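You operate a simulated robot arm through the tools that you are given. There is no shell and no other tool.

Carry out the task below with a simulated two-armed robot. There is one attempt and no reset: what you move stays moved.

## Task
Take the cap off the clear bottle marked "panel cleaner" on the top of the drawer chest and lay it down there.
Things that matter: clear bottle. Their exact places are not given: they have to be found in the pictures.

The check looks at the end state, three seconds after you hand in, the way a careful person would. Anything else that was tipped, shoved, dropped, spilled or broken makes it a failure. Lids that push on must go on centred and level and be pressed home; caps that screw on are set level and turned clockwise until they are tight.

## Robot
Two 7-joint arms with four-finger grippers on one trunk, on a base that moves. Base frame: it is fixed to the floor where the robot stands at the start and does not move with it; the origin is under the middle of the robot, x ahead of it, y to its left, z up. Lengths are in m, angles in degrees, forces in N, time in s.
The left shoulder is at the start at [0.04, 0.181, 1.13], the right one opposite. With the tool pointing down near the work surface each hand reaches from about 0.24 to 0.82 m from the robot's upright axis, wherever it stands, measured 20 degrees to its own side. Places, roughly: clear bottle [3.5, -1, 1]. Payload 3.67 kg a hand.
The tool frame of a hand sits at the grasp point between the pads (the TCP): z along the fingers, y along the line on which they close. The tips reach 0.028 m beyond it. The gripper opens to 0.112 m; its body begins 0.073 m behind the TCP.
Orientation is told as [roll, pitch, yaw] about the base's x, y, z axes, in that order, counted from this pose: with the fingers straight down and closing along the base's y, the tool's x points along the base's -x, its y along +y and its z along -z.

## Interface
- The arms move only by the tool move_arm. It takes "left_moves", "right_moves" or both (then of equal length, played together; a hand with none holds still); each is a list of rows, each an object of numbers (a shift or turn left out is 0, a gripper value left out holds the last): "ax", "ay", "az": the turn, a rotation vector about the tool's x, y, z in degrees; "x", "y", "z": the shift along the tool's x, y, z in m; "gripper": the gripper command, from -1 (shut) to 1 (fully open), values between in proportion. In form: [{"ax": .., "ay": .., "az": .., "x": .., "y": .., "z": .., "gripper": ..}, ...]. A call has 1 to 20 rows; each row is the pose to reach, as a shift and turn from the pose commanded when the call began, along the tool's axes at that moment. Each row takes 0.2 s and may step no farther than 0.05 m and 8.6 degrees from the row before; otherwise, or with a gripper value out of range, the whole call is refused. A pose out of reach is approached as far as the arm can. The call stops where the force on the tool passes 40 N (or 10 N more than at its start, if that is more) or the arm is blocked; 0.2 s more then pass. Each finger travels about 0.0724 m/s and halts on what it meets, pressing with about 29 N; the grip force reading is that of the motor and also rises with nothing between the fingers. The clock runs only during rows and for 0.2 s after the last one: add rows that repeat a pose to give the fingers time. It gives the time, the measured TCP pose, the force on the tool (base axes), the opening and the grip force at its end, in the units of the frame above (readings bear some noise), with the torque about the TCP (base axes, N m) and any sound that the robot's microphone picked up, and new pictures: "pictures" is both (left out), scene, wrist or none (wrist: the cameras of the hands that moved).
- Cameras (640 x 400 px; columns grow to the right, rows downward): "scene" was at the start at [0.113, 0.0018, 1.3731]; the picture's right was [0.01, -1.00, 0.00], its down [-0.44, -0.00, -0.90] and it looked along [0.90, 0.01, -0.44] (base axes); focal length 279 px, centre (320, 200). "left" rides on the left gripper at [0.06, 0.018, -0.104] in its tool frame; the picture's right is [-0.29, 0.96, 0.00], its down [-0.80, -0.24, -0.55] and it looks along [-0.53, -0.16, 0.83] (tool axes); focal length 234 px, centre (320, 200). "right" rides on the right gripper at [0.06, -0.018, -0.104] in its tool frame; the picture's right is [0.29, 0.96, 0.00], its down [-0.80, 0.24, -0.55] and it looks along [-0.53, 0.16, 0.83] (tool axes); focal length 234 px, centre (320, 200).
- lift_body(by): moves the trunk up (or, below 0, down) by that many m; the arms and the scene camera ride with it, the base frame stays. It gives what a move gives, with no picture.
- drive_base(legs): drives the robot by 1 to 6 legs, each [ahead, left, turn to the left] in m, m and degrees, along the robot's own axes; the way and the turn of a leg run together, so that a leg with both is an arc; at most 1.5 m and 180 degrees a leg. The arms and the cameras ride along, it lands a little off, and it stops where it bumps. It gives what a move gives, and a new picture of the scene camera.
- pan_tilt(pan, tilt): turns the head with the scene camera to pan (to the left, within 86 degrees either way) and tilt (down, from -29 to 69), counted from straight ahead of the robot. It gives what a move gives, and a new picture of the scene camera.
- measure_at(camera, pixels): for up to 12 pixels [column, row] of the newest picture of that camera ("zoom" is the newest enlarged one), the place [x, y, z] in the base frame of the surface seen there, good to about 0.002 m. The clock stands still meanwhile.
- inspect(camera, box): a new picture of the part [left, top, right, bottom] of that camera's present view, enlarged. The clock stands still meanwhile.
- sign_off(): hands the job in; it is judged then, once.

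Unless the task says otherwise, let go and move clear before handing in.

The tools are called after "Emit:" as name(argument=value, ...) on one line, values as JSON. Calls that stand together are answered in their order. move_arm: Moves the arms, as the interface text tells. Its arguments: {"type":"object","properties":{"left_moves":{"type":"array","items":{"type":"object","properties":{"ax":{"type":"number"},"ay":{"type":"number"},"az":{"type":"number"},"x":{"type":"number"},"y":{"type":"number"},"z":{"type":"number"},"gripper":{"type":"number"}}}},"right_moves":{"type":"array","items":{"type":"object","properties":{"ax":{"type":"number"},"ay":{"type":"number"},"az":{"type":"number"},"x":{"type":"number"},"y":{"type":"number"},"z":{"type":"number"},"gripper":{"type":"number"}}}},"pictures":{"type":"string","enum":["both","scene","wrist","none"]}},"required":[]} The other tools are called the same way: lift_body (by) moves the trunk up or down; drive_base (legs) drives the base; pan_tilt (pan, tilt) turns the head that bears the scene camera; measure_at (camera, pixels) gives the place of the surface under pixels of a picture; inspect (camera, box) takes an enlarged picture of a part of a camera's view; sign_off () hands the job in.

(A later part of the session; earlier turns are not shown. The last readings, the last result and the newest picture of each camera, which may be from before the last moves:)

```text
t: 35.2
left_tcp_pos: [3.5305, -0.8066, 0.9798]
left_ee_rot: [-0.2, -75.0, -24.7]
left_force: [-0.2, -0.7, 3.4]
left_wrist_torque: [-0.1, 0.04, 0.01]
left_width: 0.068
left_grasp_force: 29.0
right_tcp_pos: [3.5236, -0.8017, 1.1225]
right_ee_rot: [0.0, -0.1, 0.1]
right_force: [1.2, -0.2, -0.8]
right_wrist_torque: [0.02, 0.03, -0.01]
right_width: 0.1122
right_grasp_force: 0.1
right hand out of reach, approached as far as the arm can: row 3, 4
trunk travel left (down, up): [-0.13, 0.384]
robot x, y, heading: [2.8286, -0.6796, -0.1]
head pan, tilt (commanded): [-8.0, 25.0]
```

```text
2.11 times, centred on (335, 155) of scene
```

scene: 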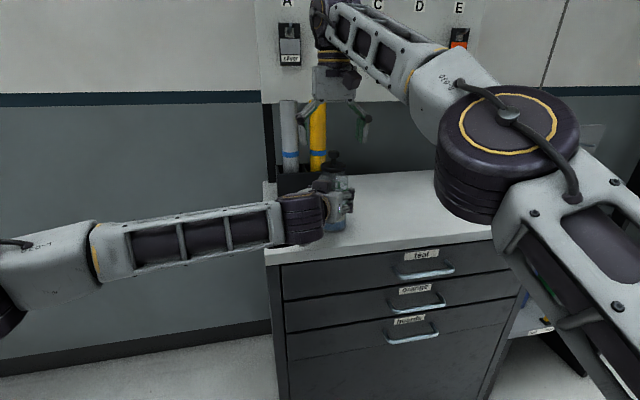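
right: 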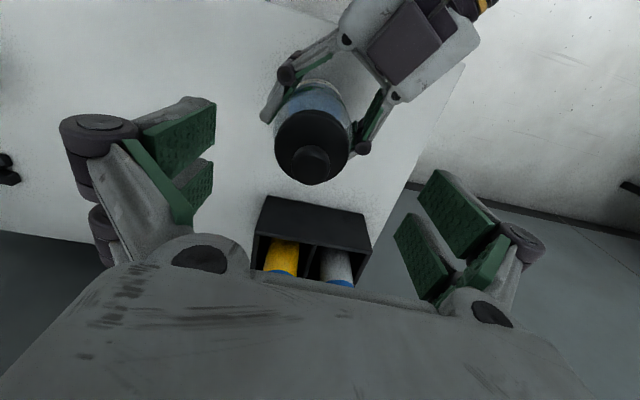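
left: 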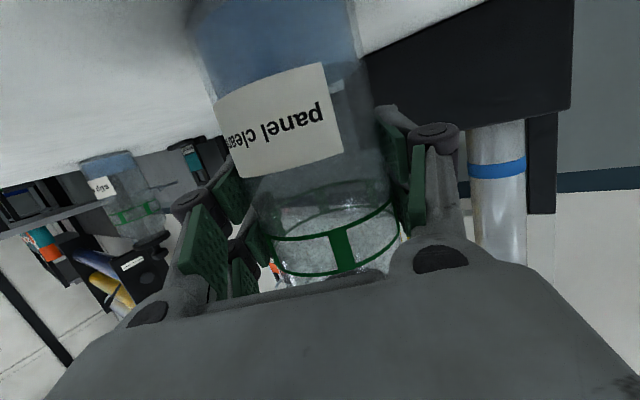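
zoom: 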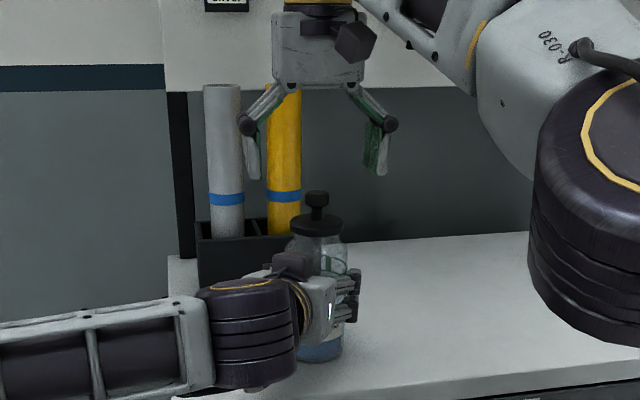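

The elbow is at (3.15, -0.87), in front of the chest and well away from the other bottle at (3.57, -1.21). The right arm is nearly stretched here, so I'd like to know the finger pads' geometry before deciding how to grip the knob.

Emit:
inspect(camera="right", box=[40, 80, 560, 340])

Emit:
measure_at(camera="right", pixels=[[214, 104], [214, 138], [146, 130], [212, 165], [212, 188], [186, 205], [436, 172], [494, 222], [400, 218], [448, 268], [420, 200], [440, 240]])

```text
1.23 times, centred on (300, 210) of right
```

zoom: 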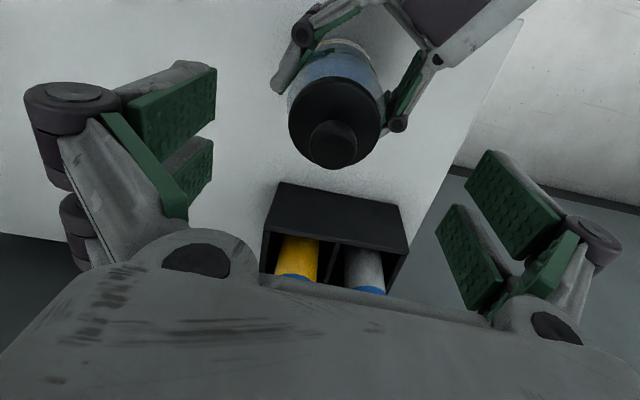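

```text
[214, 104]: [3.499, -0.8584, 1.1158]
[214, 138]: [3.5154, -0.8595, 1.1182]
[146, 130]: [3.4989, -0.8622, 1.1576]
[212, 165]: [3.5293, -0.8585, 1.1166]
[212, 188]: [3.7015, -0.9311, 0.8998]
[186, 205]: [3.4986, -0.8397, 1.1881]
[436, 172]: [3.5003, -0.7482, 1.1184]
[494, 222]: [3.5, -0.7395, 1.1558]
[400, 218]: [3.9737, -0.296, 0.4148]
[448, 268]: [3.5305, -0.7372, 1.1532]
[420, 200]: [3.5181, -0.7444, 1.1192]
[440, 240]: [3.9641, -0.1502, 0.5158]
```

The pads leave a 12 mm gap, so the 24 mm knob will nest between them if I grip it vertically—but at this distance the right arm is fully stretched with no room to lift. I'll let go of the bottle, back both hands off, and bring the base closer; first open the left gripper and retract the right hand.

Emit:
move_arm(left_moves=[{"gripper": 0.0}, {"gripper": 0.3}, {"gripper": 0.6}, {"gripper": 1}, {"gripper": 1}, {"gripper": 1}], right_moves=[{"x": 0.035, "y": -0.005, "gripper": 1}, {"x": 0.07, "y": -0.02}, {"x": 0.1, "y": -0.05, "z": -0.01}, {"x": 0.12, "y": -0.085, "z": -0.03}, {"x": 0.135, "y": -0.12, "z": -0.06}, {"x": 0.135, "y": -0.12, "z": -0.08}])

```text
t: 36.6
left_tcp_pos: [3.5303, -0.8059, 0.9786]
left_ee_rot: [-0.3, -75.0, -24.6]
left_force: [0.3, 0.6, -1.2]
left_wrist_torque: [0.0, 0.01, -0.05]
left_width: 0.112
left_grasp_force: 0.0
right_tcp_pos: [3.3887, -0.9226, 1.2034]
right_ee_rot: [-0.2, 0.0, 0.2]
right_force: [0.3, -0.9, 0.0]
right_wrist_torque: [-0.04, -0.03, 0.01]
right_width: 0.1119
right_grasp_force: 0.0
trunk travel left (down, up): [-0.13, 0.384]
robot x, y, heading: [2.8243, -0.678, 0.0]
head pan, tilt (commanded): [-8.0, 25.0]
```

scene: 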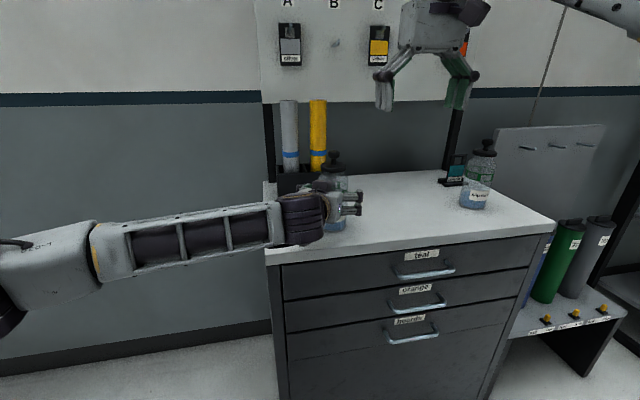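
right: 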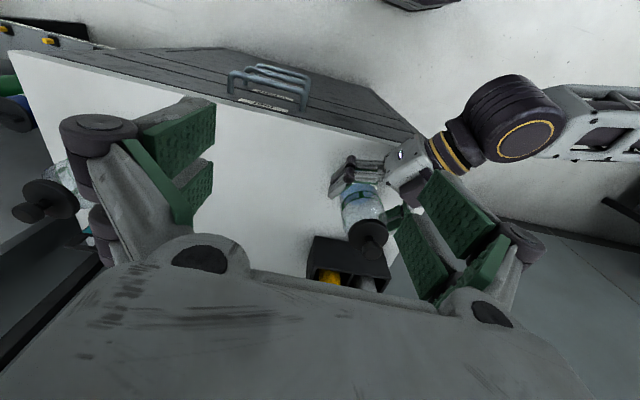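
left: 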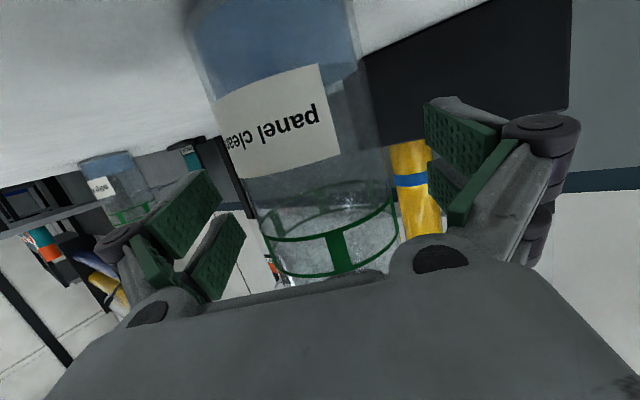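

The left gripper is open and the bottle stands undisturbed. I'll back the left hand straight out along its approach by 0.20 m.

Emit:
move_arm(left_moves=[{"z": -0.03, "gripper": 1}, {"z": -0.07}, {"z": -0.11}, {"z": -0.155}, {"z": -0.2}], pictures="scene")

```text
t: 37.8
left_tcp_pos: [3.3523, -0.7248, 1.0315]
left_ee_rot: [0.0, -75.0, -25.0]
left_force: [1.0, 0.2, 0.8]
left_wrist_torque: [-0.01, -0.03, 0.0]
left_width: 0.1121
left_grasp_force: 0.1
right_tcp_pos: [3.3886, -0.9241, 1.2046]
right_ee_rot: [0.0, -0.1, 0.1]
right_force: [-0.4, 0.8, 0.4]
right_wrist_torque: [-0.03, 0.01, 0.02]
right_width: 0.1121
right_grasp_force: 0.0
trunk travel left (down, up): [-0.13, 0.384]
robot x, y, heading: [2.8168, -0.6805, 0.3]
head pan, tilt (commanded): [-8.0, 25.0]
```

scene: 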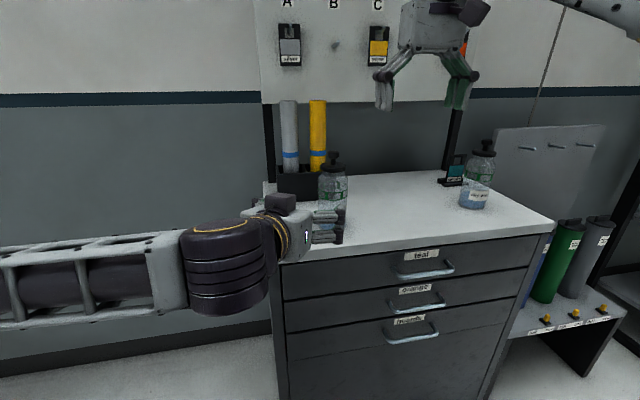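

The left hand is clear of the bottle (TCP 3.352, -0.725, 1.031). I'll drive the base 0.08 m closer.

Emit:
drive_base(legs=[[0.08, 0, 0]])

```text
t: 38.8
left_tcp_pos: [3.4347, -0.7252, 1.0288]
left_ee_rot: [-0.1, -74.8, -24.8]
left_force: [0.0, 0.1, -1.1]
left_wrist_torque: [-0.03, -0.02, -0.01]
left_width: 0.1122
left_grasp_force: 0.0
right_tcp_pos: [3.4701, -0.9239, 1.2033]
right_ee_rot: [0.0, 0.1, 0.1]
right_force: [0.4, -0.5, -0.3]
right_wrist_torque: [-0.02, 0.07, 0.0]
right_width: 0.1119
right_grasp_force: 0.1
trunk travel left (down, up): [-0.13, 0.384]
robot x, y, heading: [2.9031, -0.683, -0.0]
head pan, tilt (commanded): [-8.0, 25.0]
```

scene: 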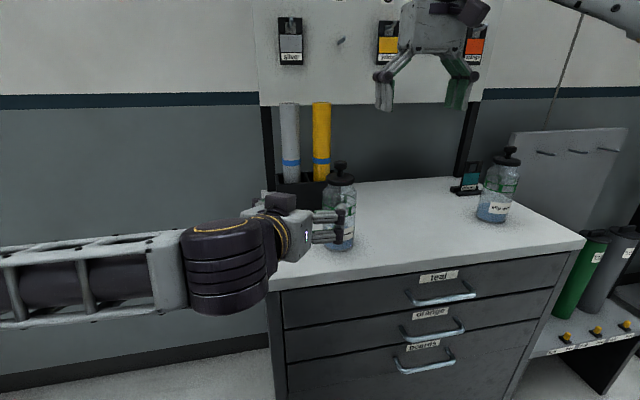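

The base is at x≈2.90 now. I'll line the left hand up laterally with the bottle at about 0.10 m short of it.

Emit:
move_arm(left_moves=[{"x": 0.008, "y": -0.0165, "z": 0.01, "gripper": 1}, {"x": 0.0159, "y": -0.0329, "z": 0.025}, {"x": 0.0159, "y": -0.0329, "z": 0.025}])

```text
t: 39.6
left_tcp_pos: [3.4374, -0.7652, 1.0086]
left_ee_rot: [-0.1, -75.0, -25.0]
left_force: [-0.5, 0.4, 0.7]
left_wrist_torque: [0.03, 0.0, -0.04]
left_width: 0.1122
left_grasp_force: 0.0
right_tcp_pos: [3.4667, -0.9229, 1.2045]
right_ee_rot: [0.0, 0.0, 0.1]
right_force: [1.0, -0.1, -0.2]
right_wrist_torque: [-0.01, -0.02, -0.03]
right_width: 0.1118
right_grasp_force: 0.0
trunk travel left (down, up): [-0.13, 0.384]
robot x, y, heading: [2.9004, -0.6819, 0.3]
head pan, tilt (commanded): [-8.0, 25.0]
```

scene: 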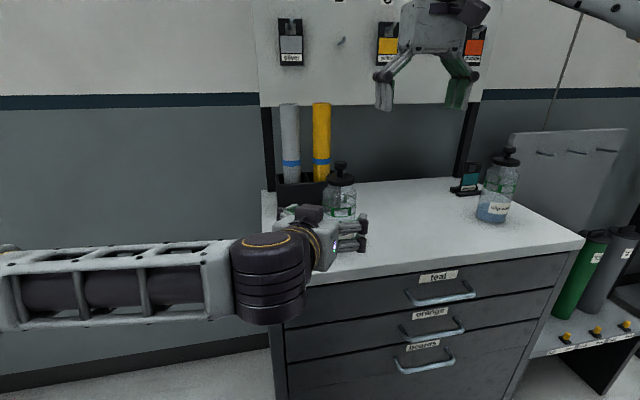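
left: 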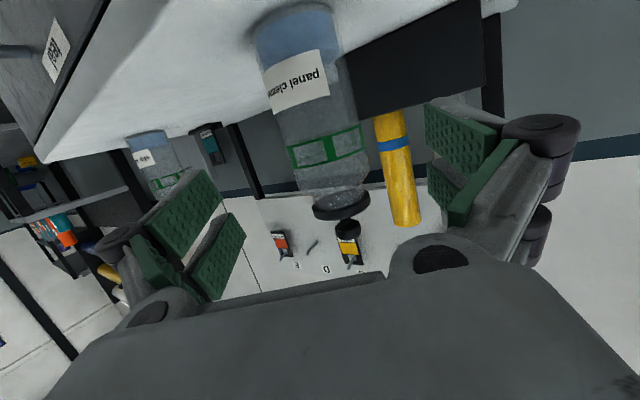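

The bottle again lies centrally between the pads. I'll advance the left hand the remaining 0.105 m to straddle the bottle.

Emit:
move_arm(left_moves=[{"x": 0.0005, "y": 0.001, "z": 0.03, "gripper": 1}, {"x": 0.001, "y": 0.0017, "z": 0.06}, {"x": 0.0013, "y": 0.0017, "z": 0.085}, {"x": 0.0013, "y": 0.0017, "z": 0.105}, {"x": 0.0013, "y": 0.0017, "z": 0.105}])

```text
t: 40.8
left_tcp_pos: [3.5307, -0.8048, 0.9804]
left_ee_rot: [0.0, -75.1, -24.8]
left_force: [0.5, -0.2, -0.1]
left_wrist_torque: [-0.01, 0.0, 0.04]
left_width: 0.1121
left_grasp_force: 0.1
right_tcp_pos: [3.4685, -0.9223, 1.2043]
right_ee_rot: [0.0, 0.0, 0.1]
right_force: [0.4, -0.5, 0.5]
right_wrist_torque: [-0.01, -0.03, 0.01]
right_width: 0.1119
right_grasp_force: 0.0
trunk travel left (down, up): [-0.13, 0.384]
robot x, y, heading: [2.903, -0.6817, 0.1]
head pan, tilt (commanded): [-8.0, 25.0]
```

scene: 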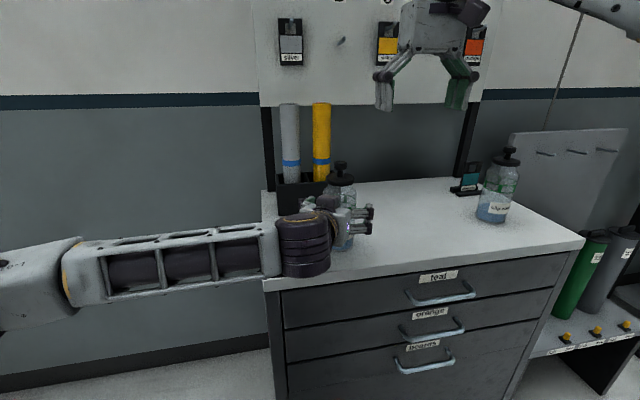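
left: 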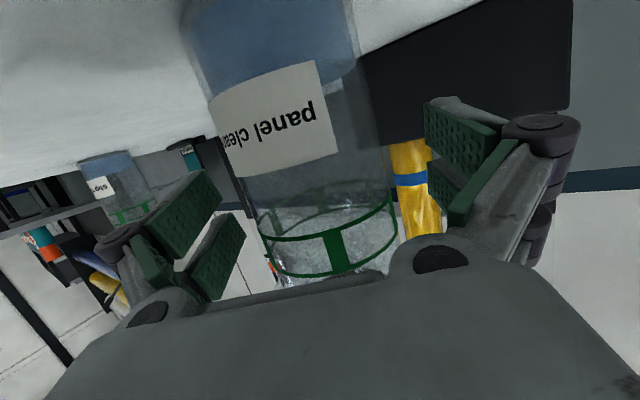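

The left hand straddles the bottle at (3.531, -0.805, 0.980). I'll close it gently and at the same time bring the right hand above the knob at TCP z≈1.16.

Emit:
move_arm(left_moves=[{"gripper": 0.6}, {"gripper": 0.4}, {"gripper": 0.25}, {"gripper": 0.1}, {"gripper": -0.2}, {"gripper": -1}, {"gripper": -1}], right_moves=[{"x": -0.015, "y": 0.029, "z": 0.0, "gripper": 1}, {"x": -0.031, "y": 0.0585, "z": 0.0}, {"x": -0.046, "y": 0.088, "z": 0.0}, {"x": -0.0615, "y": 0.117, "z": 0.0}, {"x": -0.0615, "y": 0.117, "z": 0.022}, {"x": -0.0615, "y": 0.117, "z": 0.044}, {"x": -0.0615, "y": 0.117, "z": 0.044}])

```text
t: 42.4
left_tcp_pos: [3.5312, -0.8057, 0.9803]
left_ee_rot: [0.1, -75.0, -24.9]
left_force: [-0.7, 0.0, 1.8]
left_wrist_torque: [0.15, 0.12, -0.03]
left_width: 0.0676
left_grasp_force: 29.2
right_tcp_pos: [3.5294, -0.8073, 1.1595]
right_ee_rot: [-0.1, 0.1, 0.1]
right_force: [0.2, -0.5, 0.2]
right_wrist_torque: [0.01, 0.04, 0.0]
right_width: 0.112
right_grasp_force: 0.1
trunk travel left (down, up): [-0.13, 0.384]
robot x, y, heading: [2.9046, -0.6781, -0.0]
head pan, tilt (commanded): [-8.0, 25.0]
```

scene: 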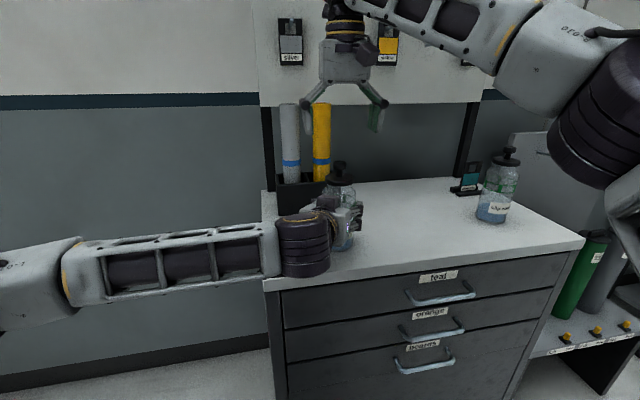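
right: 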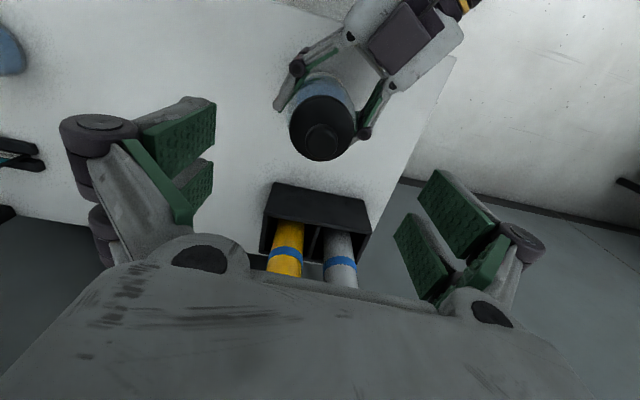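
left: 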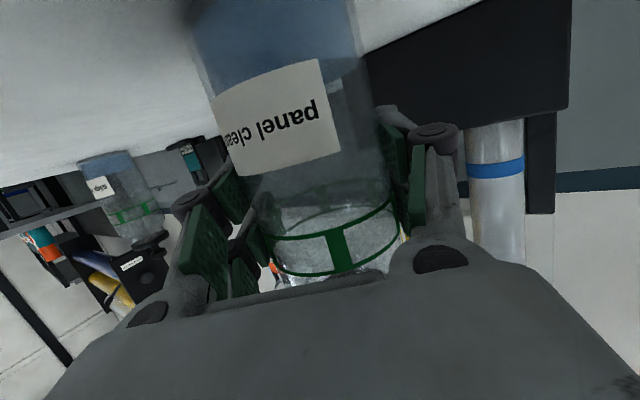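

Both hands are in place: bottle held at 29 N, right TCP at (3.529, -0.807, 1.160). I'll remeasure the knob with both cameras before descending.

Emit:
measure_at(camera="right", pixels=[[322, 140], [322, 130], [308, 140], [337, 140], [295, 120], [350, 120], [322, 157], [320, 105]])

Emit:
inspect(camera="scene", box=[300, 90, 400, 215])

Emit:
inspect(camera="right", box=[270, 60, 390, 180])

```text
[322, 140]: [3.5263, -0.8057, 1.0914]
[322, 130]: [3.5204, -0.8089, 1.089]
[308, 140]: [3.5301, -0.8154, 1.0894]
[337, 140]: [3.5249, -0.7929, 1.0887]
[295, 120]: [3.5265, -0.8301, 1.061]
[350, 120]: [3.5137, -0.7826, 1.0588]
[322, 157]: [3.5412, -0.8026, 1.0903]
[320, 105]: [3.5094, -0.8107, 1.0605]
```

```text
3.20 times, centred on (350, 152) of scene
```

zoom: 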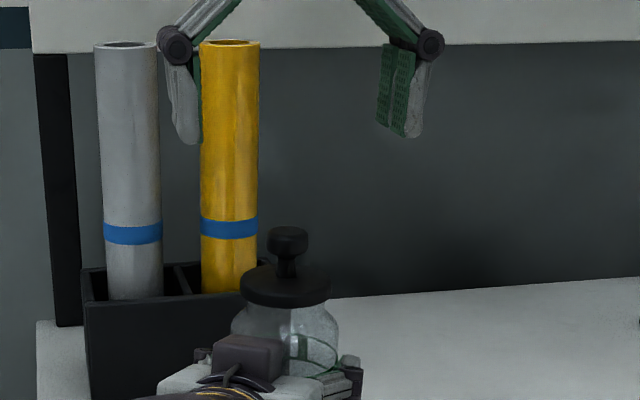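

```text
3.33 times, centred on (330, 120) of right
```

zoom: 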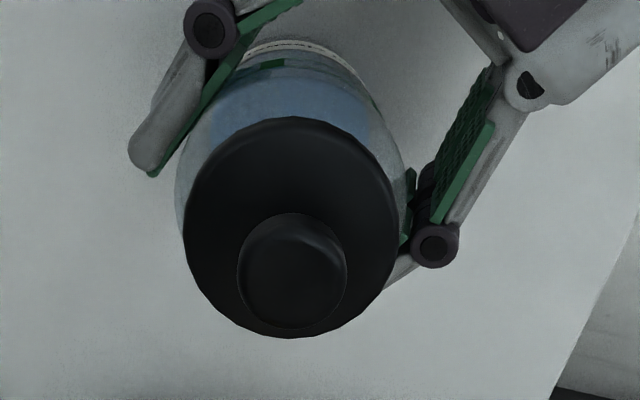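

The knob's centre is (3.530, -0.804), its top at z≈1.091; disc top ≈1.064. I'll lower the right hand to TCP z≈1.099 with the fingers open.

Emit:
move_arm(right_moves=[{"x": -0.0006, "y": 0.002, "z": 0.02, "gripper": 1}, {"x": -0.0006, "y": 0.002, "z": 0.04}, {"x": -0.0006, "y": 0.002, "z": 0.055}, {"x": -0.0006, "y": 0.002, "z": 0.0605}, {"x": -0.0006, "y": 0.002, "z": 0.0605}])

```text
t: 43.6
left_tcp_pos: [3.5308, -0.8061, 0.9806]
left_ee_rot: [0.0, -75.0, -24.9]
left_force: [0.9, -0.1, 0.6]
left_wrist_torque: [0.08, -0.05, 0.01]
left_width: 0.0675
left_grasp_force: 28.9
right_tcp_pos: [3.53, -0.8037, 1.0984]
right_ee_rot: [0.0, 0.0, -0.1]
right_force: [0.7, -0.8, 0.0]
right_wrist_torque: [-0.04, -0.02, 0.01]
right_width: 0.1118
right_grasp_force: 0.0
trunk travel left (down, up): [-0.13, 0.384]
robot x, y, heading: [2.9019, -0.6812, 0.0]
head pan, tilt (commanded): [-8.0, 25.0]
```

scene: 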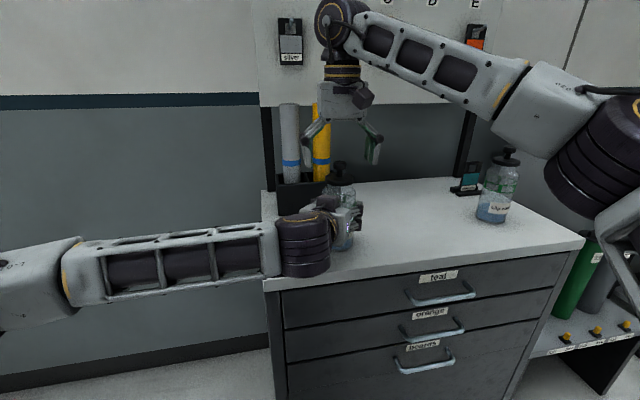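
right: 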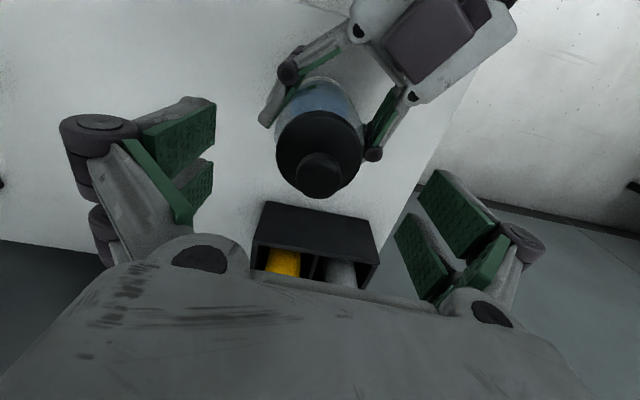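

The right hand is around the knob (TCP z 1.098). In the wrist view the knob appears at (320, 172); I'll measure it precisely to check it's centred along the tool's x before closing.

Emit:
inspect(camera="right", box=[260, 100, 380, 220])

Emit:
measure_at(camera="right", pixels=[[320, 156], [320, 165], [320, 175], [320, 185], [320, 193], [300, 175], [341, 175], [297, 168], [344, 168], [320, 120], [320, 140], [214, 104]])

```text
3.33 times, centred on (320, 160) of right
```

zoom: 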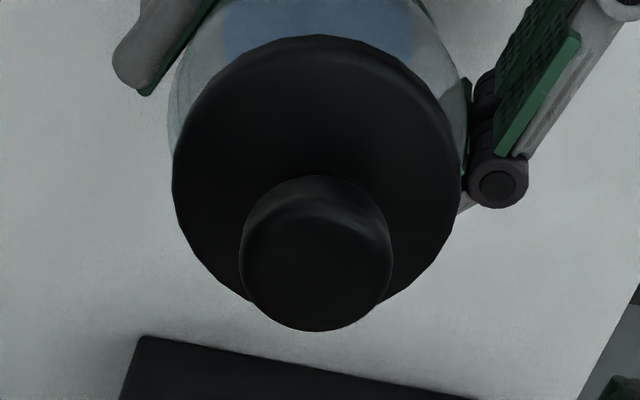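

```text
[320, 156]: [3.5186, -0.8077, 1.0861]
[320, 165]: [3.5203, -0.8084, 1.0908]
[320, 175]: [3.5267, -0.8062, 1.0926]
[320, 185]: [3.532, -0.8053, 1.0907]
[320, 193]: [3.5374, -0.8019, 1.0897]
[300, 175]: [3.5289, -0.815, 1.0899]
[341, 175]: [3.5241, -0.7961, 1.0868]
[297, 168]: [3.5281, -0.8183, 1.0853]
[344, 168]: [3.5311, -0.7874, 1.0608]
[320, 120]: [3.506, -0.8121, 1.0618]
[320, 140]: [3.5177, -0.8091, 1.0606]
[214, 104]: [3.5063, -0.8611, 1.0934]
```

The knob's centre is (3.529, -0.8055), within about 1.5 mm of the TCP. I'll make that small correction and close the right gripper on the knob.

Emit:
move_arm(right_moves=[{"x": 0.001, "y": -0.0017, "gripper": 0.5}, {"x": 0.001, "y": -0.0017, "gripper": 0.1}, {"x": 0.001, "y": -0.0017, "gripper": -0.2}, {"x": 0.001, "y": -0.0017, "gripper": -0.4}, {"x": 0.001, "y": -0.0017, "gripper": -0.55}, {"x": 0.001, "y": -0.0017, "gripper": -0.7}, {"x": 0.001, "y": -0.0017, "gripper": -1}, {"x": 0.001, "y": -0.0017, "gripper": -1}, {"x": 0.001, "y": -0.0017, "gripper": -1}])

```text
t: 45.6
left_tcp_pos: [3.5313, -0.804, 0.9805]
left_ee_rot: [0.0, -75.0, -25.0]
left_force: [0.7, 0.4, 1.5]
left_wrist_torque: [0.04, -0.03, -0.01]
left_width: 0.0676
left_grasp_force: 28.8
right_tcp_pos: [3.5294, -0.8048, 1.0999]
right_ee_rot: [-0.1, 0.0, 0.1]
right_force: [0.3, 0.1, 0.1]
right_wrist_torque: [0.0, 0.03, 0.03]
right_width: 0.0213
right_grasp_force: 29.0
trunk travel left (down, up): [-0.13, 0.384]
robot x, y, heading: [2.9061, -0.6803, -0.1]
head pan, tilt (commanded): [-8.0, 25.0]
heard: snap
```

scene: 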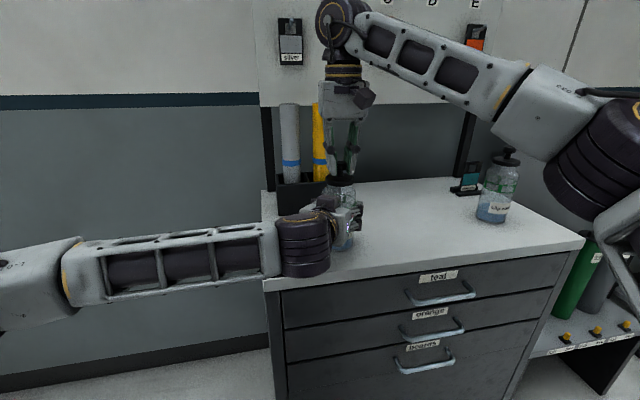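
right: 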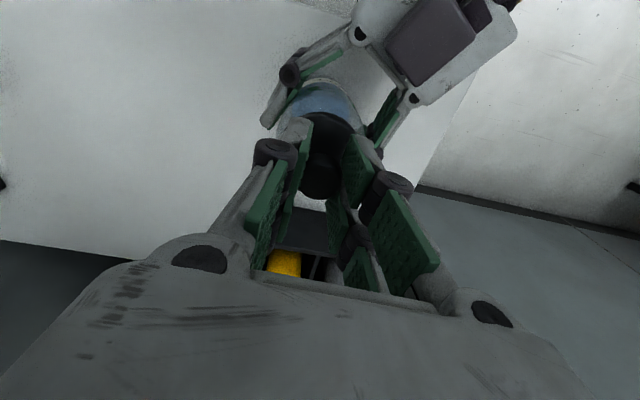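

The knob is gripped (width 0.0213, 29 N), and the microphone heard a "snap". I'll look closely at the knob, disc and bottle to see what happened before pulling.

Emit:
inspect(camera="scene", box=[310, 130, 370, 230])

Emit:
inspect(camera="right", box=[250, 70, 410, 230])

Emit:
inspect(camera="left", box=[160, 60, 480, 320])

```text
4.00 times, centred on (340, 180) of scene
```

zoom: 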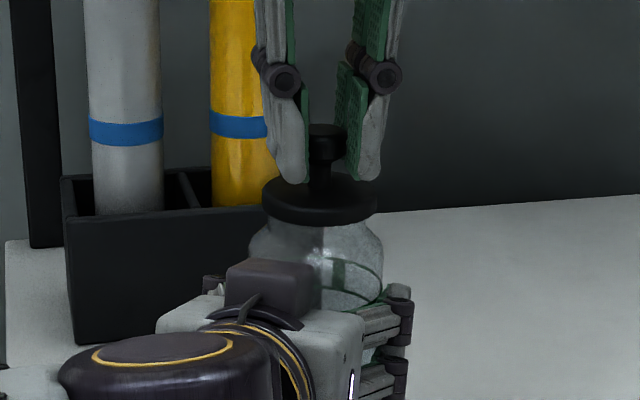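

```text
2.50 times, centred on (330, 150) of right
```

zoom: 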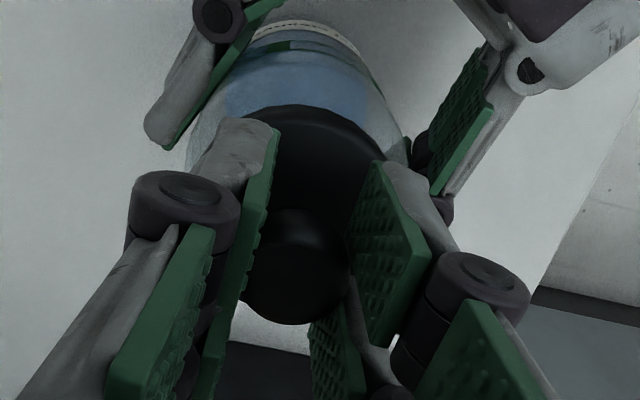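

```text
1.54 times, centred on (320, 190) of left
```

zoom: 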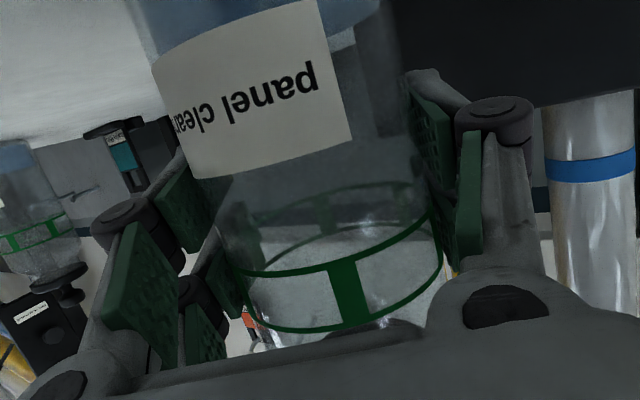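

Everything looks intact: knob between the pads, disc seated on the neck. I'll pull up gently by 6 mm and read the forces.

Emit:
move_arm(right_moves=[{"z": -0.002, "gripper": -1}, {"z": -0.004}, {"z": -0.006}, {"z": -0.006}])

```text
t: 46.6
left_tcp_pos: [3.5306, -0.8054, 0.9809]
left_ee_rot: [0.1, -75.0, -24.8]
left_force: [0.3, 0.7, 2.1]
left_wrist_torque: [0.03, 0.0, 0.01]
left_width: 0.0676
left_grasp_force: 28.7
right_tcp_pos: [3.5306, -0.8065, 1.1047]
right_ee_rot: [0.0, 0.0, 0.1]
right_force: [0.1, 0.2, 0.1]
right_wrist_torque: [-0.03, -0.02, 0.02]
right_width: 0.0209
right_grasp_force: 29.2
trunk travel left (down, up): [-0.13, 0.384]
robot x, y, heading: [2.9037, -0.6795, 0.0]
head pan, tilt (commanded): [-8.0, 25.0]
```

scene: 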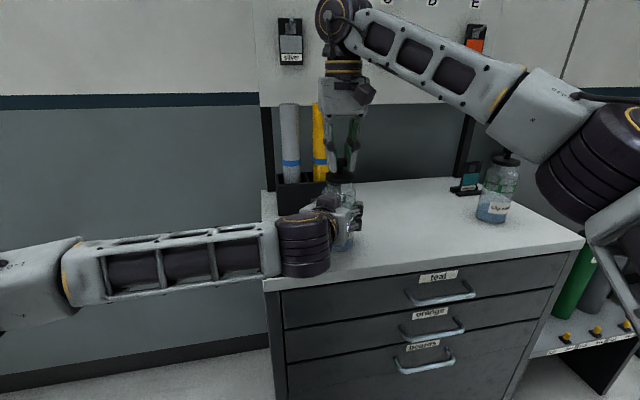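
right: 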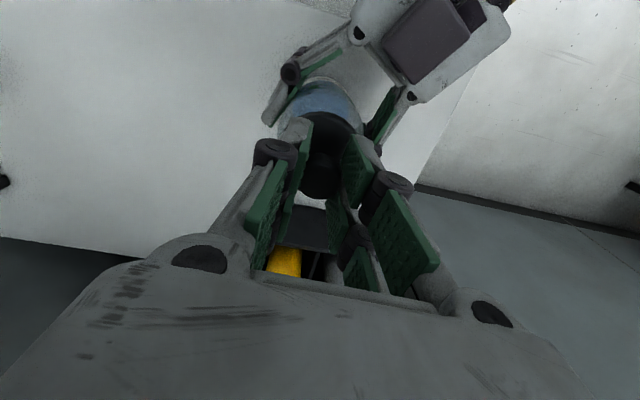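

There was no resistance over 5 mm. I'll zoom in to see whether the disc rose with the knob or whether something slipped.

Emit:
inspect(camera="scene", box=[310, 140, 370, 210])

Emit:
inspect(camera="right", box=[250, 70, 410, 230])

```text
5.71 times, centred on (340, 175) of scene
```

zoom: 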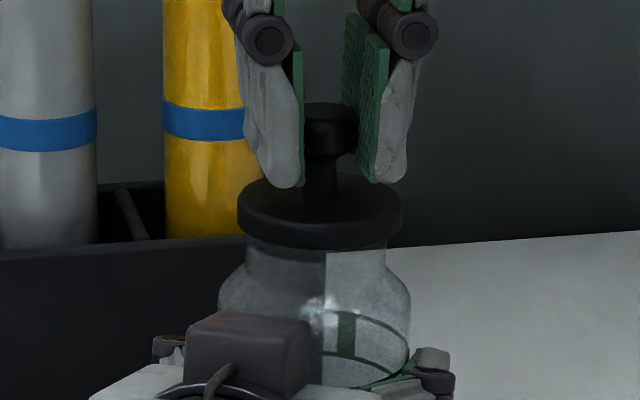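

```text
2.50 times, centred on (330, 150) of right
```

zoom: 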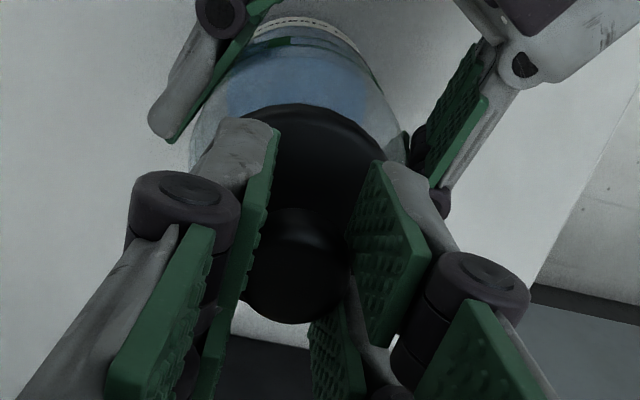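

The disc has risen with the knob (more neck shows below it at zoom row ~250) and there's no load, so the cap is free. I'll lift it a further 30 mm straight up.

Emit:
move_arm(right_moves=[{"z": -0.005, "gripper": -1}, {"z": -0.01}, {"z": -0.015}, {"z": -0.02}, {"z": -0.025}, {"z": -0.03}])

Emit:
inspect(camera="scene", box=[310, 120, 370, 210])

```text
t: 48.0
left_tcp_pos: [3.5304, -0.8057, 0.979]
left_ee_rot: [0.1, -75.0, -24.9]
left_force: [-0.8, 0.7, 2.0]
left_wrist_torque: [0.06, 0.03, 0.0]
left_width: 0.0673
left_grasp_force: 29.6
right_tcp_pos: [3.5285, -0.8067, 1.135]
right_ee_rot: [0.0, 0.0, 0.1]
right_force: [0.0, 0.3, -0.7]
right_wrist_torque: [0.0, -0.03, 0.0]
right_width: 0.0214
right_grasp_force: 29.1
trunk travel left (down, up): [-0.13, 0.384]
robot x, y, heading: [2.9, -0.6794, -0.2]
head pan, tilt (commanded): [-8.0, 25.0]
```

scene: 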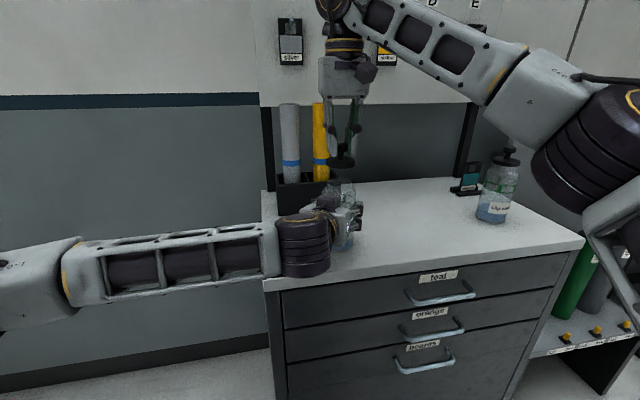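
right: 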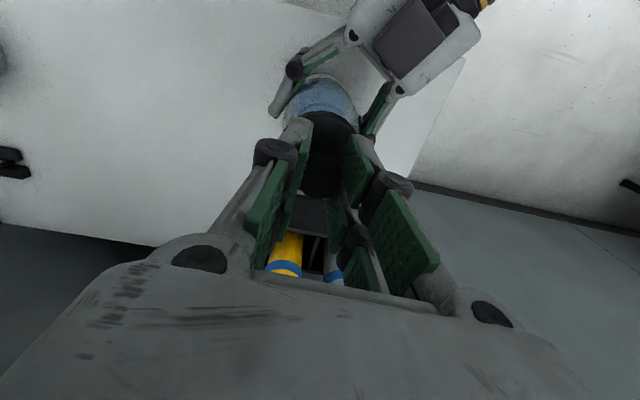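

```text
4.44 times, centred on (340, 165) of scene
```

zoom: 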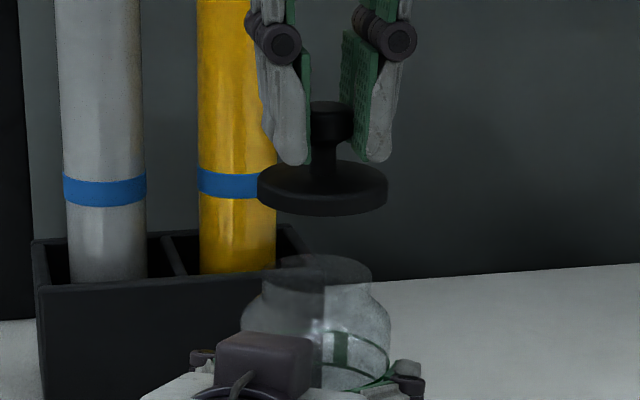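

The cap is clear off: a flat disc with no plug, held by its knob, and the open neck is visible at zoom (310, 265). I'll carry it sideways to about (3.51, -1.0), a free area between the bottles.

Emit:
move_arm(right_moves=[{"z": -0.008, "gripper": -1}, {"y": -0.025, "z": -0.015}, {"x": 0.004, "y": -0.055, "z": -0.015}, {"x": 0.008, "y": -0.09, "z": -0.015}, {"x": 0.012, "y": -0.125, "z": -0.015}, {"x": 0.016, "y": -0.16, "z": -0.01}, {"x": 0.0185, "y": -0.193, "z": 0.0}, {"x": 0.0185, "y": -0.193, "z": 0.0}])

```text
t: 49.8
left_tcp_pos: [3.5305, -0.8046, 0.9814]
left_ee_rot: [-0.1, -75.1, -24.8]
left_force: [-0.1, 0.5, 1.6]
left_wrist_torque: [0.09, 0.02, -0.03]
left_width: 0.0674
left_grasp_force: 29.0
right_tcp_pos: [3.5119, -0.9993, 1.1357]
right_ee_rot: [0.0, -0.1, 0.2]
right_force: [-0.5, 0.1, -0.1]
right_wrist_torque: [-0.03, 0.01, 0.0]
right_width: 0.0212
right_grasp_force: 28.6
trunk travel left (down, up): [-0.13, 0.384]
robot x, y, heading: [2.9029, -0.6796, 0.2]
head pan, tilt (commanded): [-8.0, 25.0]
```

scene: 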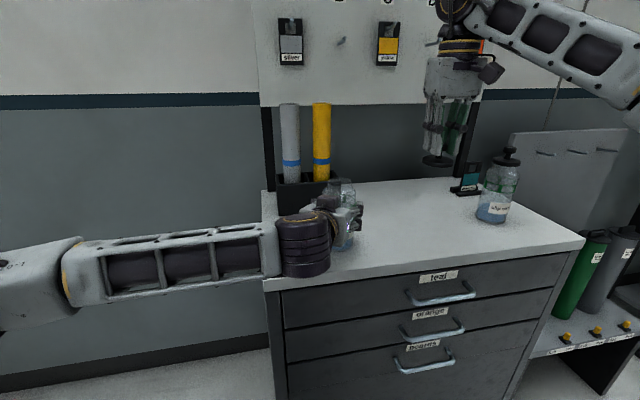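
right: 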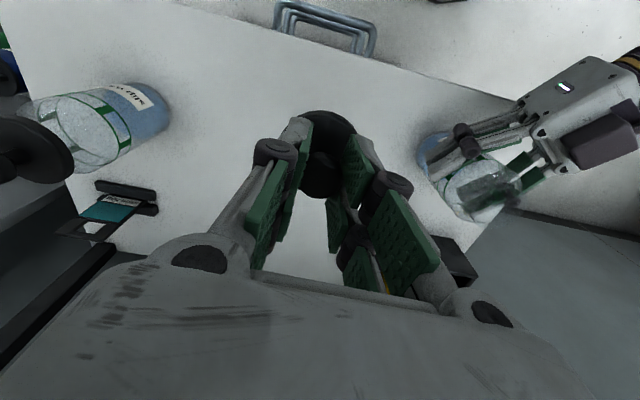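

The cap is above the free area. I'll lower it to TCP z≈0.960, about 1 cm above contact with the top at z≈0.901.

Emit:
move_arm(right_moves=[{"z": 0.03, "gripper": -1}, {"z": 0.065}, {"z": 0.1}, {"z": 0.135}, {"z": 0.16}, {"z": 0.175}, {"z": 0.175}])

Emit:
inspect(camera="scene", box=[380, 120, 520, 240])

```text
t: 51.4
left_tcp_pos: [3.5309, -0.805, 0.9796]
left_ee_rot: [0.0, -75.1, -24.9]
left_force: [0.0, -0.4, 1.0]
left_wrist_torque: [-0.01, -0.05, -0.01]
left_width: 0.0677
left_grasp_force: 29.1
right_tcp_pos: [3.5115, -0.9999, 0.9602]
right_ee_rot: [0.0, 0.0, 0.1]
right_force: [-0.4, -0.4, -0.9]
right_wrist_torque: [0.01, -0.01, 0.0]
right_width: 0.021
right_grasp_force: 29.6
trunk travel left (down, up): [-0.13, 0.384]
robot x, y, heading: [2.9057, -0.6802, 0.0]
head pan, tilt (commanded): [-8.0, 25.0]
```

scene: 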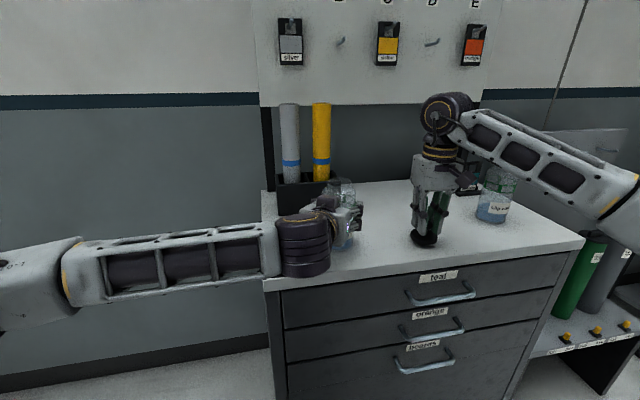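
right: 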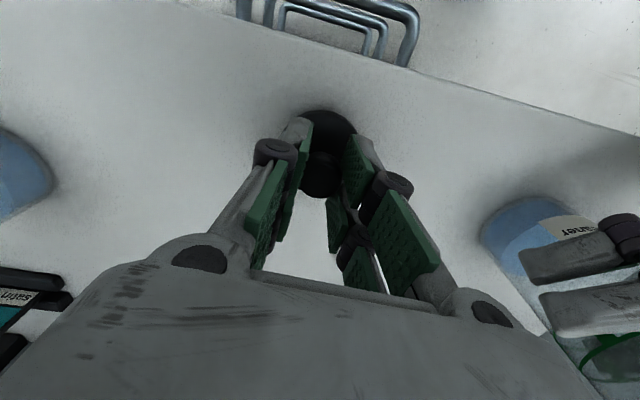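

```text
3.33 times, centred on (450, 180) of scene
```

zoom: 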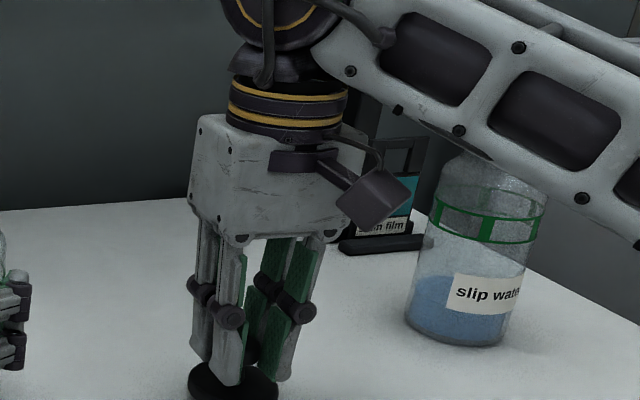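

The cap is just above the top, but the forearm appears near the "slip water" bottle in the image; I'll measure the actual distance before going lower.

Emit:
measure_at(camera="zoom", pixels=[[430, 130], [500, 165], [560, 190], [480, 90], [475, 220], [232, 385], [200, 380], [270, 385], [235, 370], [375, 200], [480, 325], [620, 240]])

Emit:
measure_at(camera="scene", pixels=[[500, 165], [480, 130], [560, 190], [600, 190], [425, 240], [410, 240], [425, 260]])

```text
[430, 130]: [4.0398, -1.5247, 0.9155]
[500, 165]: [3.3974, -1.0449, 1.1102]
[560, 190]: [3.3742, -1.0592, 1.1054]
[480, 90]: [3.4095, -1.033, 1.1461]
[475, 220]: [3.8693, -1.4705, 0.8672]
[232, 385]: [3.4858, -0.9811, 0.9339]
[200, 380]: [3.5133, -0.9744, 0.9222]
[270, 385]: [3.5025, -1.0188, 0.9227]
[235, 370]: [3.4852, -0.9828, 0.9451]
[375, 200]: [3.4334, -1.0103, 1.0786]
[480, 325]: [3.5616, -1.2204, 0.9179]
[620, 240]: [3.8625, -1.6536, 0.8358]
```

```text
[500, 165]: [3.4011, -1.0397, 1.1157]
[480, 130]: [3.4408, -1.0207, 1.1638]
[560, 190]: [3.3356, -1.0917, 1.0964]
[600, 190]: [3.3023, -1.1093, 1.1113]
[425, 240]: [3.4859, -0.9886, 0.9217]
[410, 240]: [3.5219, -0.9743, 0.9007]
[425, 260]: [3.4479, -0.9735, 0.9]
```

The forearm is over 0.15 m from the other bottle, so it's safe. The disc's rim is at z≈0.92; I'll lower 8 mm and check for contact.

Emit:
move_arm(right_moves=[{"z": 0.004, "gripper": -1}, {"z": 0.008}, {"z": 0.008}], pictures="none")

```text
t: 52.2
left_tcp_pos: [3.5306, -0.8062, 0.98]
left_ee_rot: [0.0, -75.0, -25.0]
left_force: [-0.5, 0.0, 2.1]
left_wrist_torque: [0.0, -0.02, -0.03]
left_width: 0.0676
left_grasp_force: 29.0
right_tcp_pos: [3.5113, -0.9987, 0.953]
right_ee_rot: [0.0, 0.0, 0.2]
right_force: [-0.7, -0.3, 0.0]
right_wrist_torque: [0.01, -0.01, 0.01]
right_width: 0.0211
right_grasp_force: 28.6
trunk travel left (down, up): [-0.13, 0.384]
robot x, y, heading: [2.9059, -0.6793, 0.1]
head pan, tilt (commanded): [-8.0, 25.0]
```

No contact yet at TCP z 0.953. I'll go down another 4 mm in 1 mm steps and read the force.

Emit:
move_arm(right_moves=[{"z": 0.001, "gripper": -1}, {"z": 0.002}, {"z": 0.003}, {"z": 0.004}, {"z": 0.004}], pictures="scene")

Emit:
inspect(camera="scene", box=[395, 200, 455, 260])

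```text
t: 53.4
left_tcp_pos: [3.5296, -0.8054, 0.9804]
left_ee_rot: [0.0, -75.0, -25.0]
left_force: [0.7, 0.6, 1.8]
left_wrist_torque: [0.02, -0.05, -0.02]
left_width: 0.0676
left_grasp_force: 28.6
right_tcp_pos: [3.5115, -0.9996, 0.9491]
right_ee_rot: [-0.1, -0.1, 0.1]
right_force: [0.7, -0.2, 2.9]
right_wrist_torque: [-0.01, 0.01, 0.01]
right_width: 0.0212
right_grasp_force: 28.6
trunk travel left (down, up): [-0.13, 0.384]
robot x, y, heading: [2.9033, -0.6828, 0.3]
head pan, tilt (commanded): [-8.0, 25.0]
```

scene: 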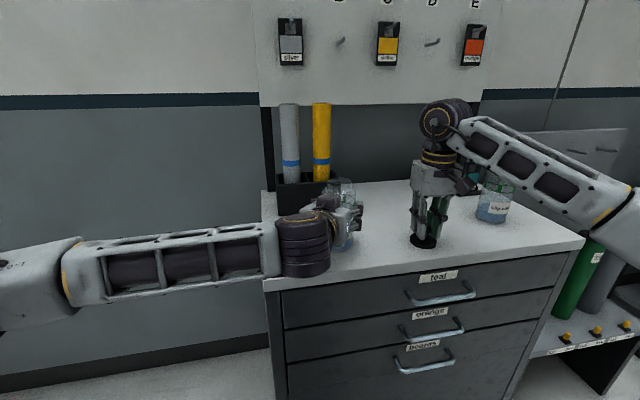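

```text
6.67 times, centred on (425, 230) of scene
```

zoom: 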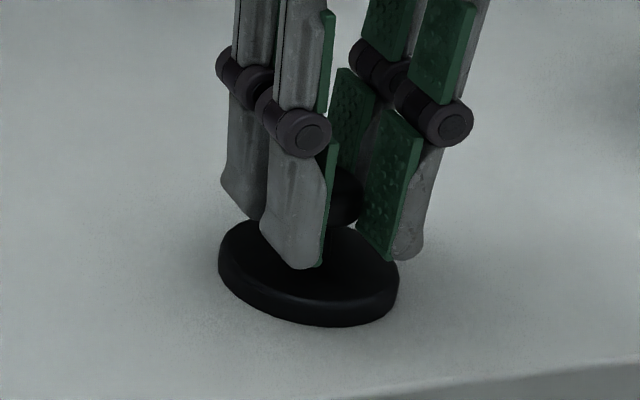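

There's a 2.9 N upward reaction: the cap rests on the chest top. I'll open the right gripper gently.

Emit:
move_arm(right_moves=[{"gripper": -0.6}, {"gripper": -0.45}, {"gripper": -0.3}, {"gripper": -0.1}, {"gripper": 0.1}, {"gripper": 0.3}, {"gripper": 0.3}])

Emit:
inspect(camera="scene", box=[385, 180, 465, 260])

```text
t: 55.0
left_tcp_pos: [3.531, -0.8055, 0.9795]
left_ee_rot: [0.0, -75.1, -24.9]
left_force: [0.4, -0.3, 0.9]
left_wrist_torque: [0.05, 0.02, 0.0]
left_width: 0.0677
left_grasp_force: 29.5
right_tcp_pos: [3.5113, -0.9998, 0.9483]
right_ee_rot: [0.0, 0.0, 0.1]
right_force: [-0.1, -0.5, -0.5]
right_wrist_torque: [0.0, -0.03, -0.03]
right_width: 0.0728
right_grasp_force: 0.1
trunk travel left (down, up): [-0.13, 0.384]
robot x, y, heading: [2.9042, -0.6846, 0.1]
head pan, tilt (commanded): [-8.0, 25.0]
```

scene: 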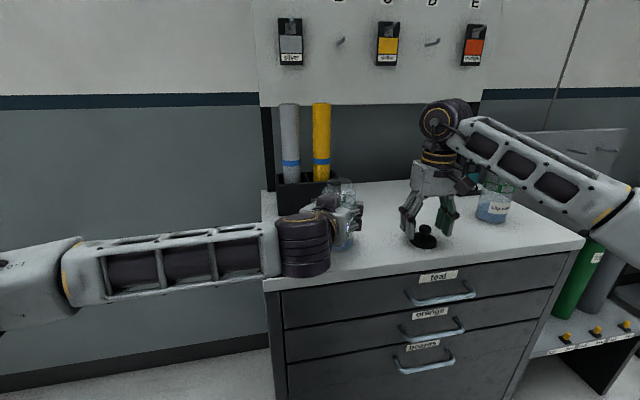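
right: 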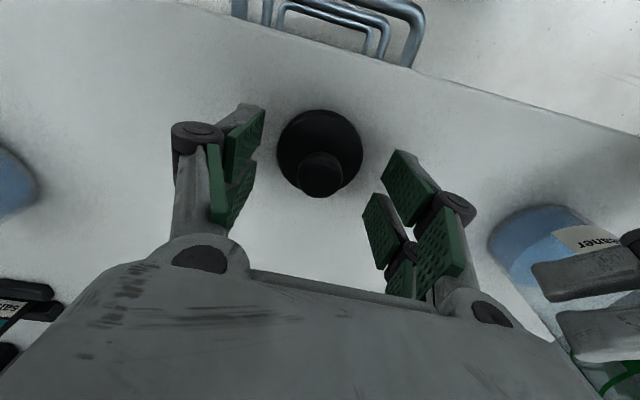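

```text
5.00 times, centred on (425, 220) of scene
```

zoom: 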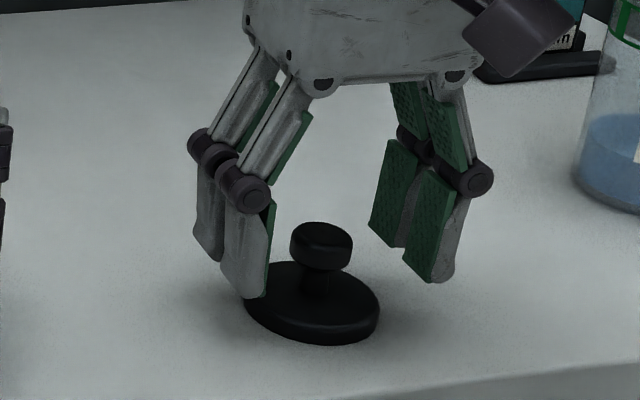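

The cap stands flat and free on the chest top. I'll lift the right hand straight up, then move it back clear.

Emit:
move_arm(right_moves=[{"z": -0.02, "gripper": 0.3}, {"z": -0.05}, {"z": -0.09}, {"z": -0.13}, {"z": -0.17}, {"x": 0.03, "z": -0.2}, {"x": 0.07, "z": -0.22}, {"x": 0.11, "z": -0.23}], pictures="scene")

Emit:
inspect(camera="scene", box=[290, 150, 470, 260])

```text
t: 56.8
left_tcp_pos: [3.5297, -0.8065, 0.9798]
left_ee_rot: [0.2, -75.0, -25.1]
left_force: [0.5, -0.5, 0.2]
left_wrist_torque: [0.03, 0.04, 0.01]
left_width: 0.0675
left_grasp_force: 28.5
right_tcp_pos: [3.3991, -1.001, 1.1772]
right_ee_rot: [0.1, 0.0, 0.2]
right_force: [-0.2, -0.1, 0.3]
right_wrist_torque: [0.01, -0.02, 0.0]
right_width: 0.0727
right_grasp_force: 0.0
trunk travel left (down, up): [-0.13, 0.384]
robot x, y, heading: [2.9044, -0.6812, 0.2]
head pan, tilt (commanded): [-8.0, 25.0]
```

scene: 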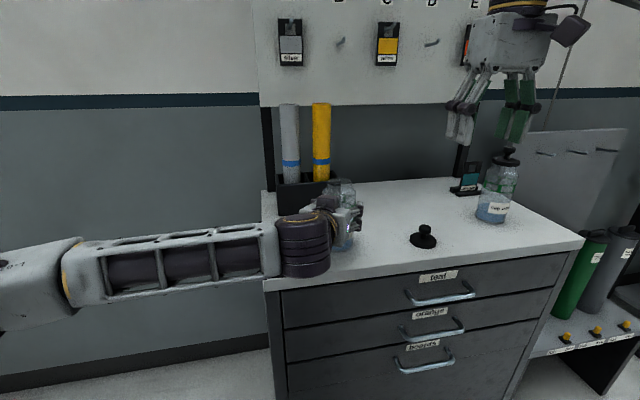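

```text
3.56 times, centred on (380, 205) of scene
```

zoom: 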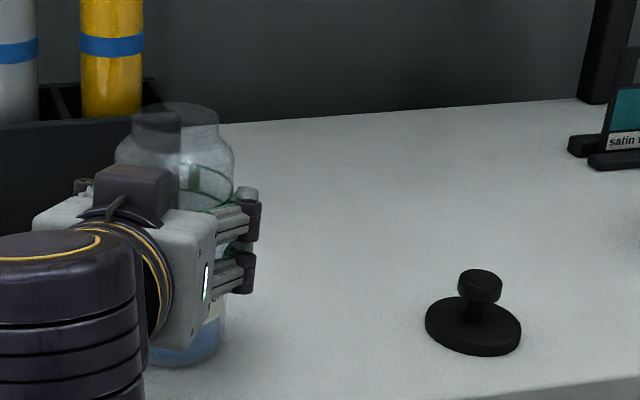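

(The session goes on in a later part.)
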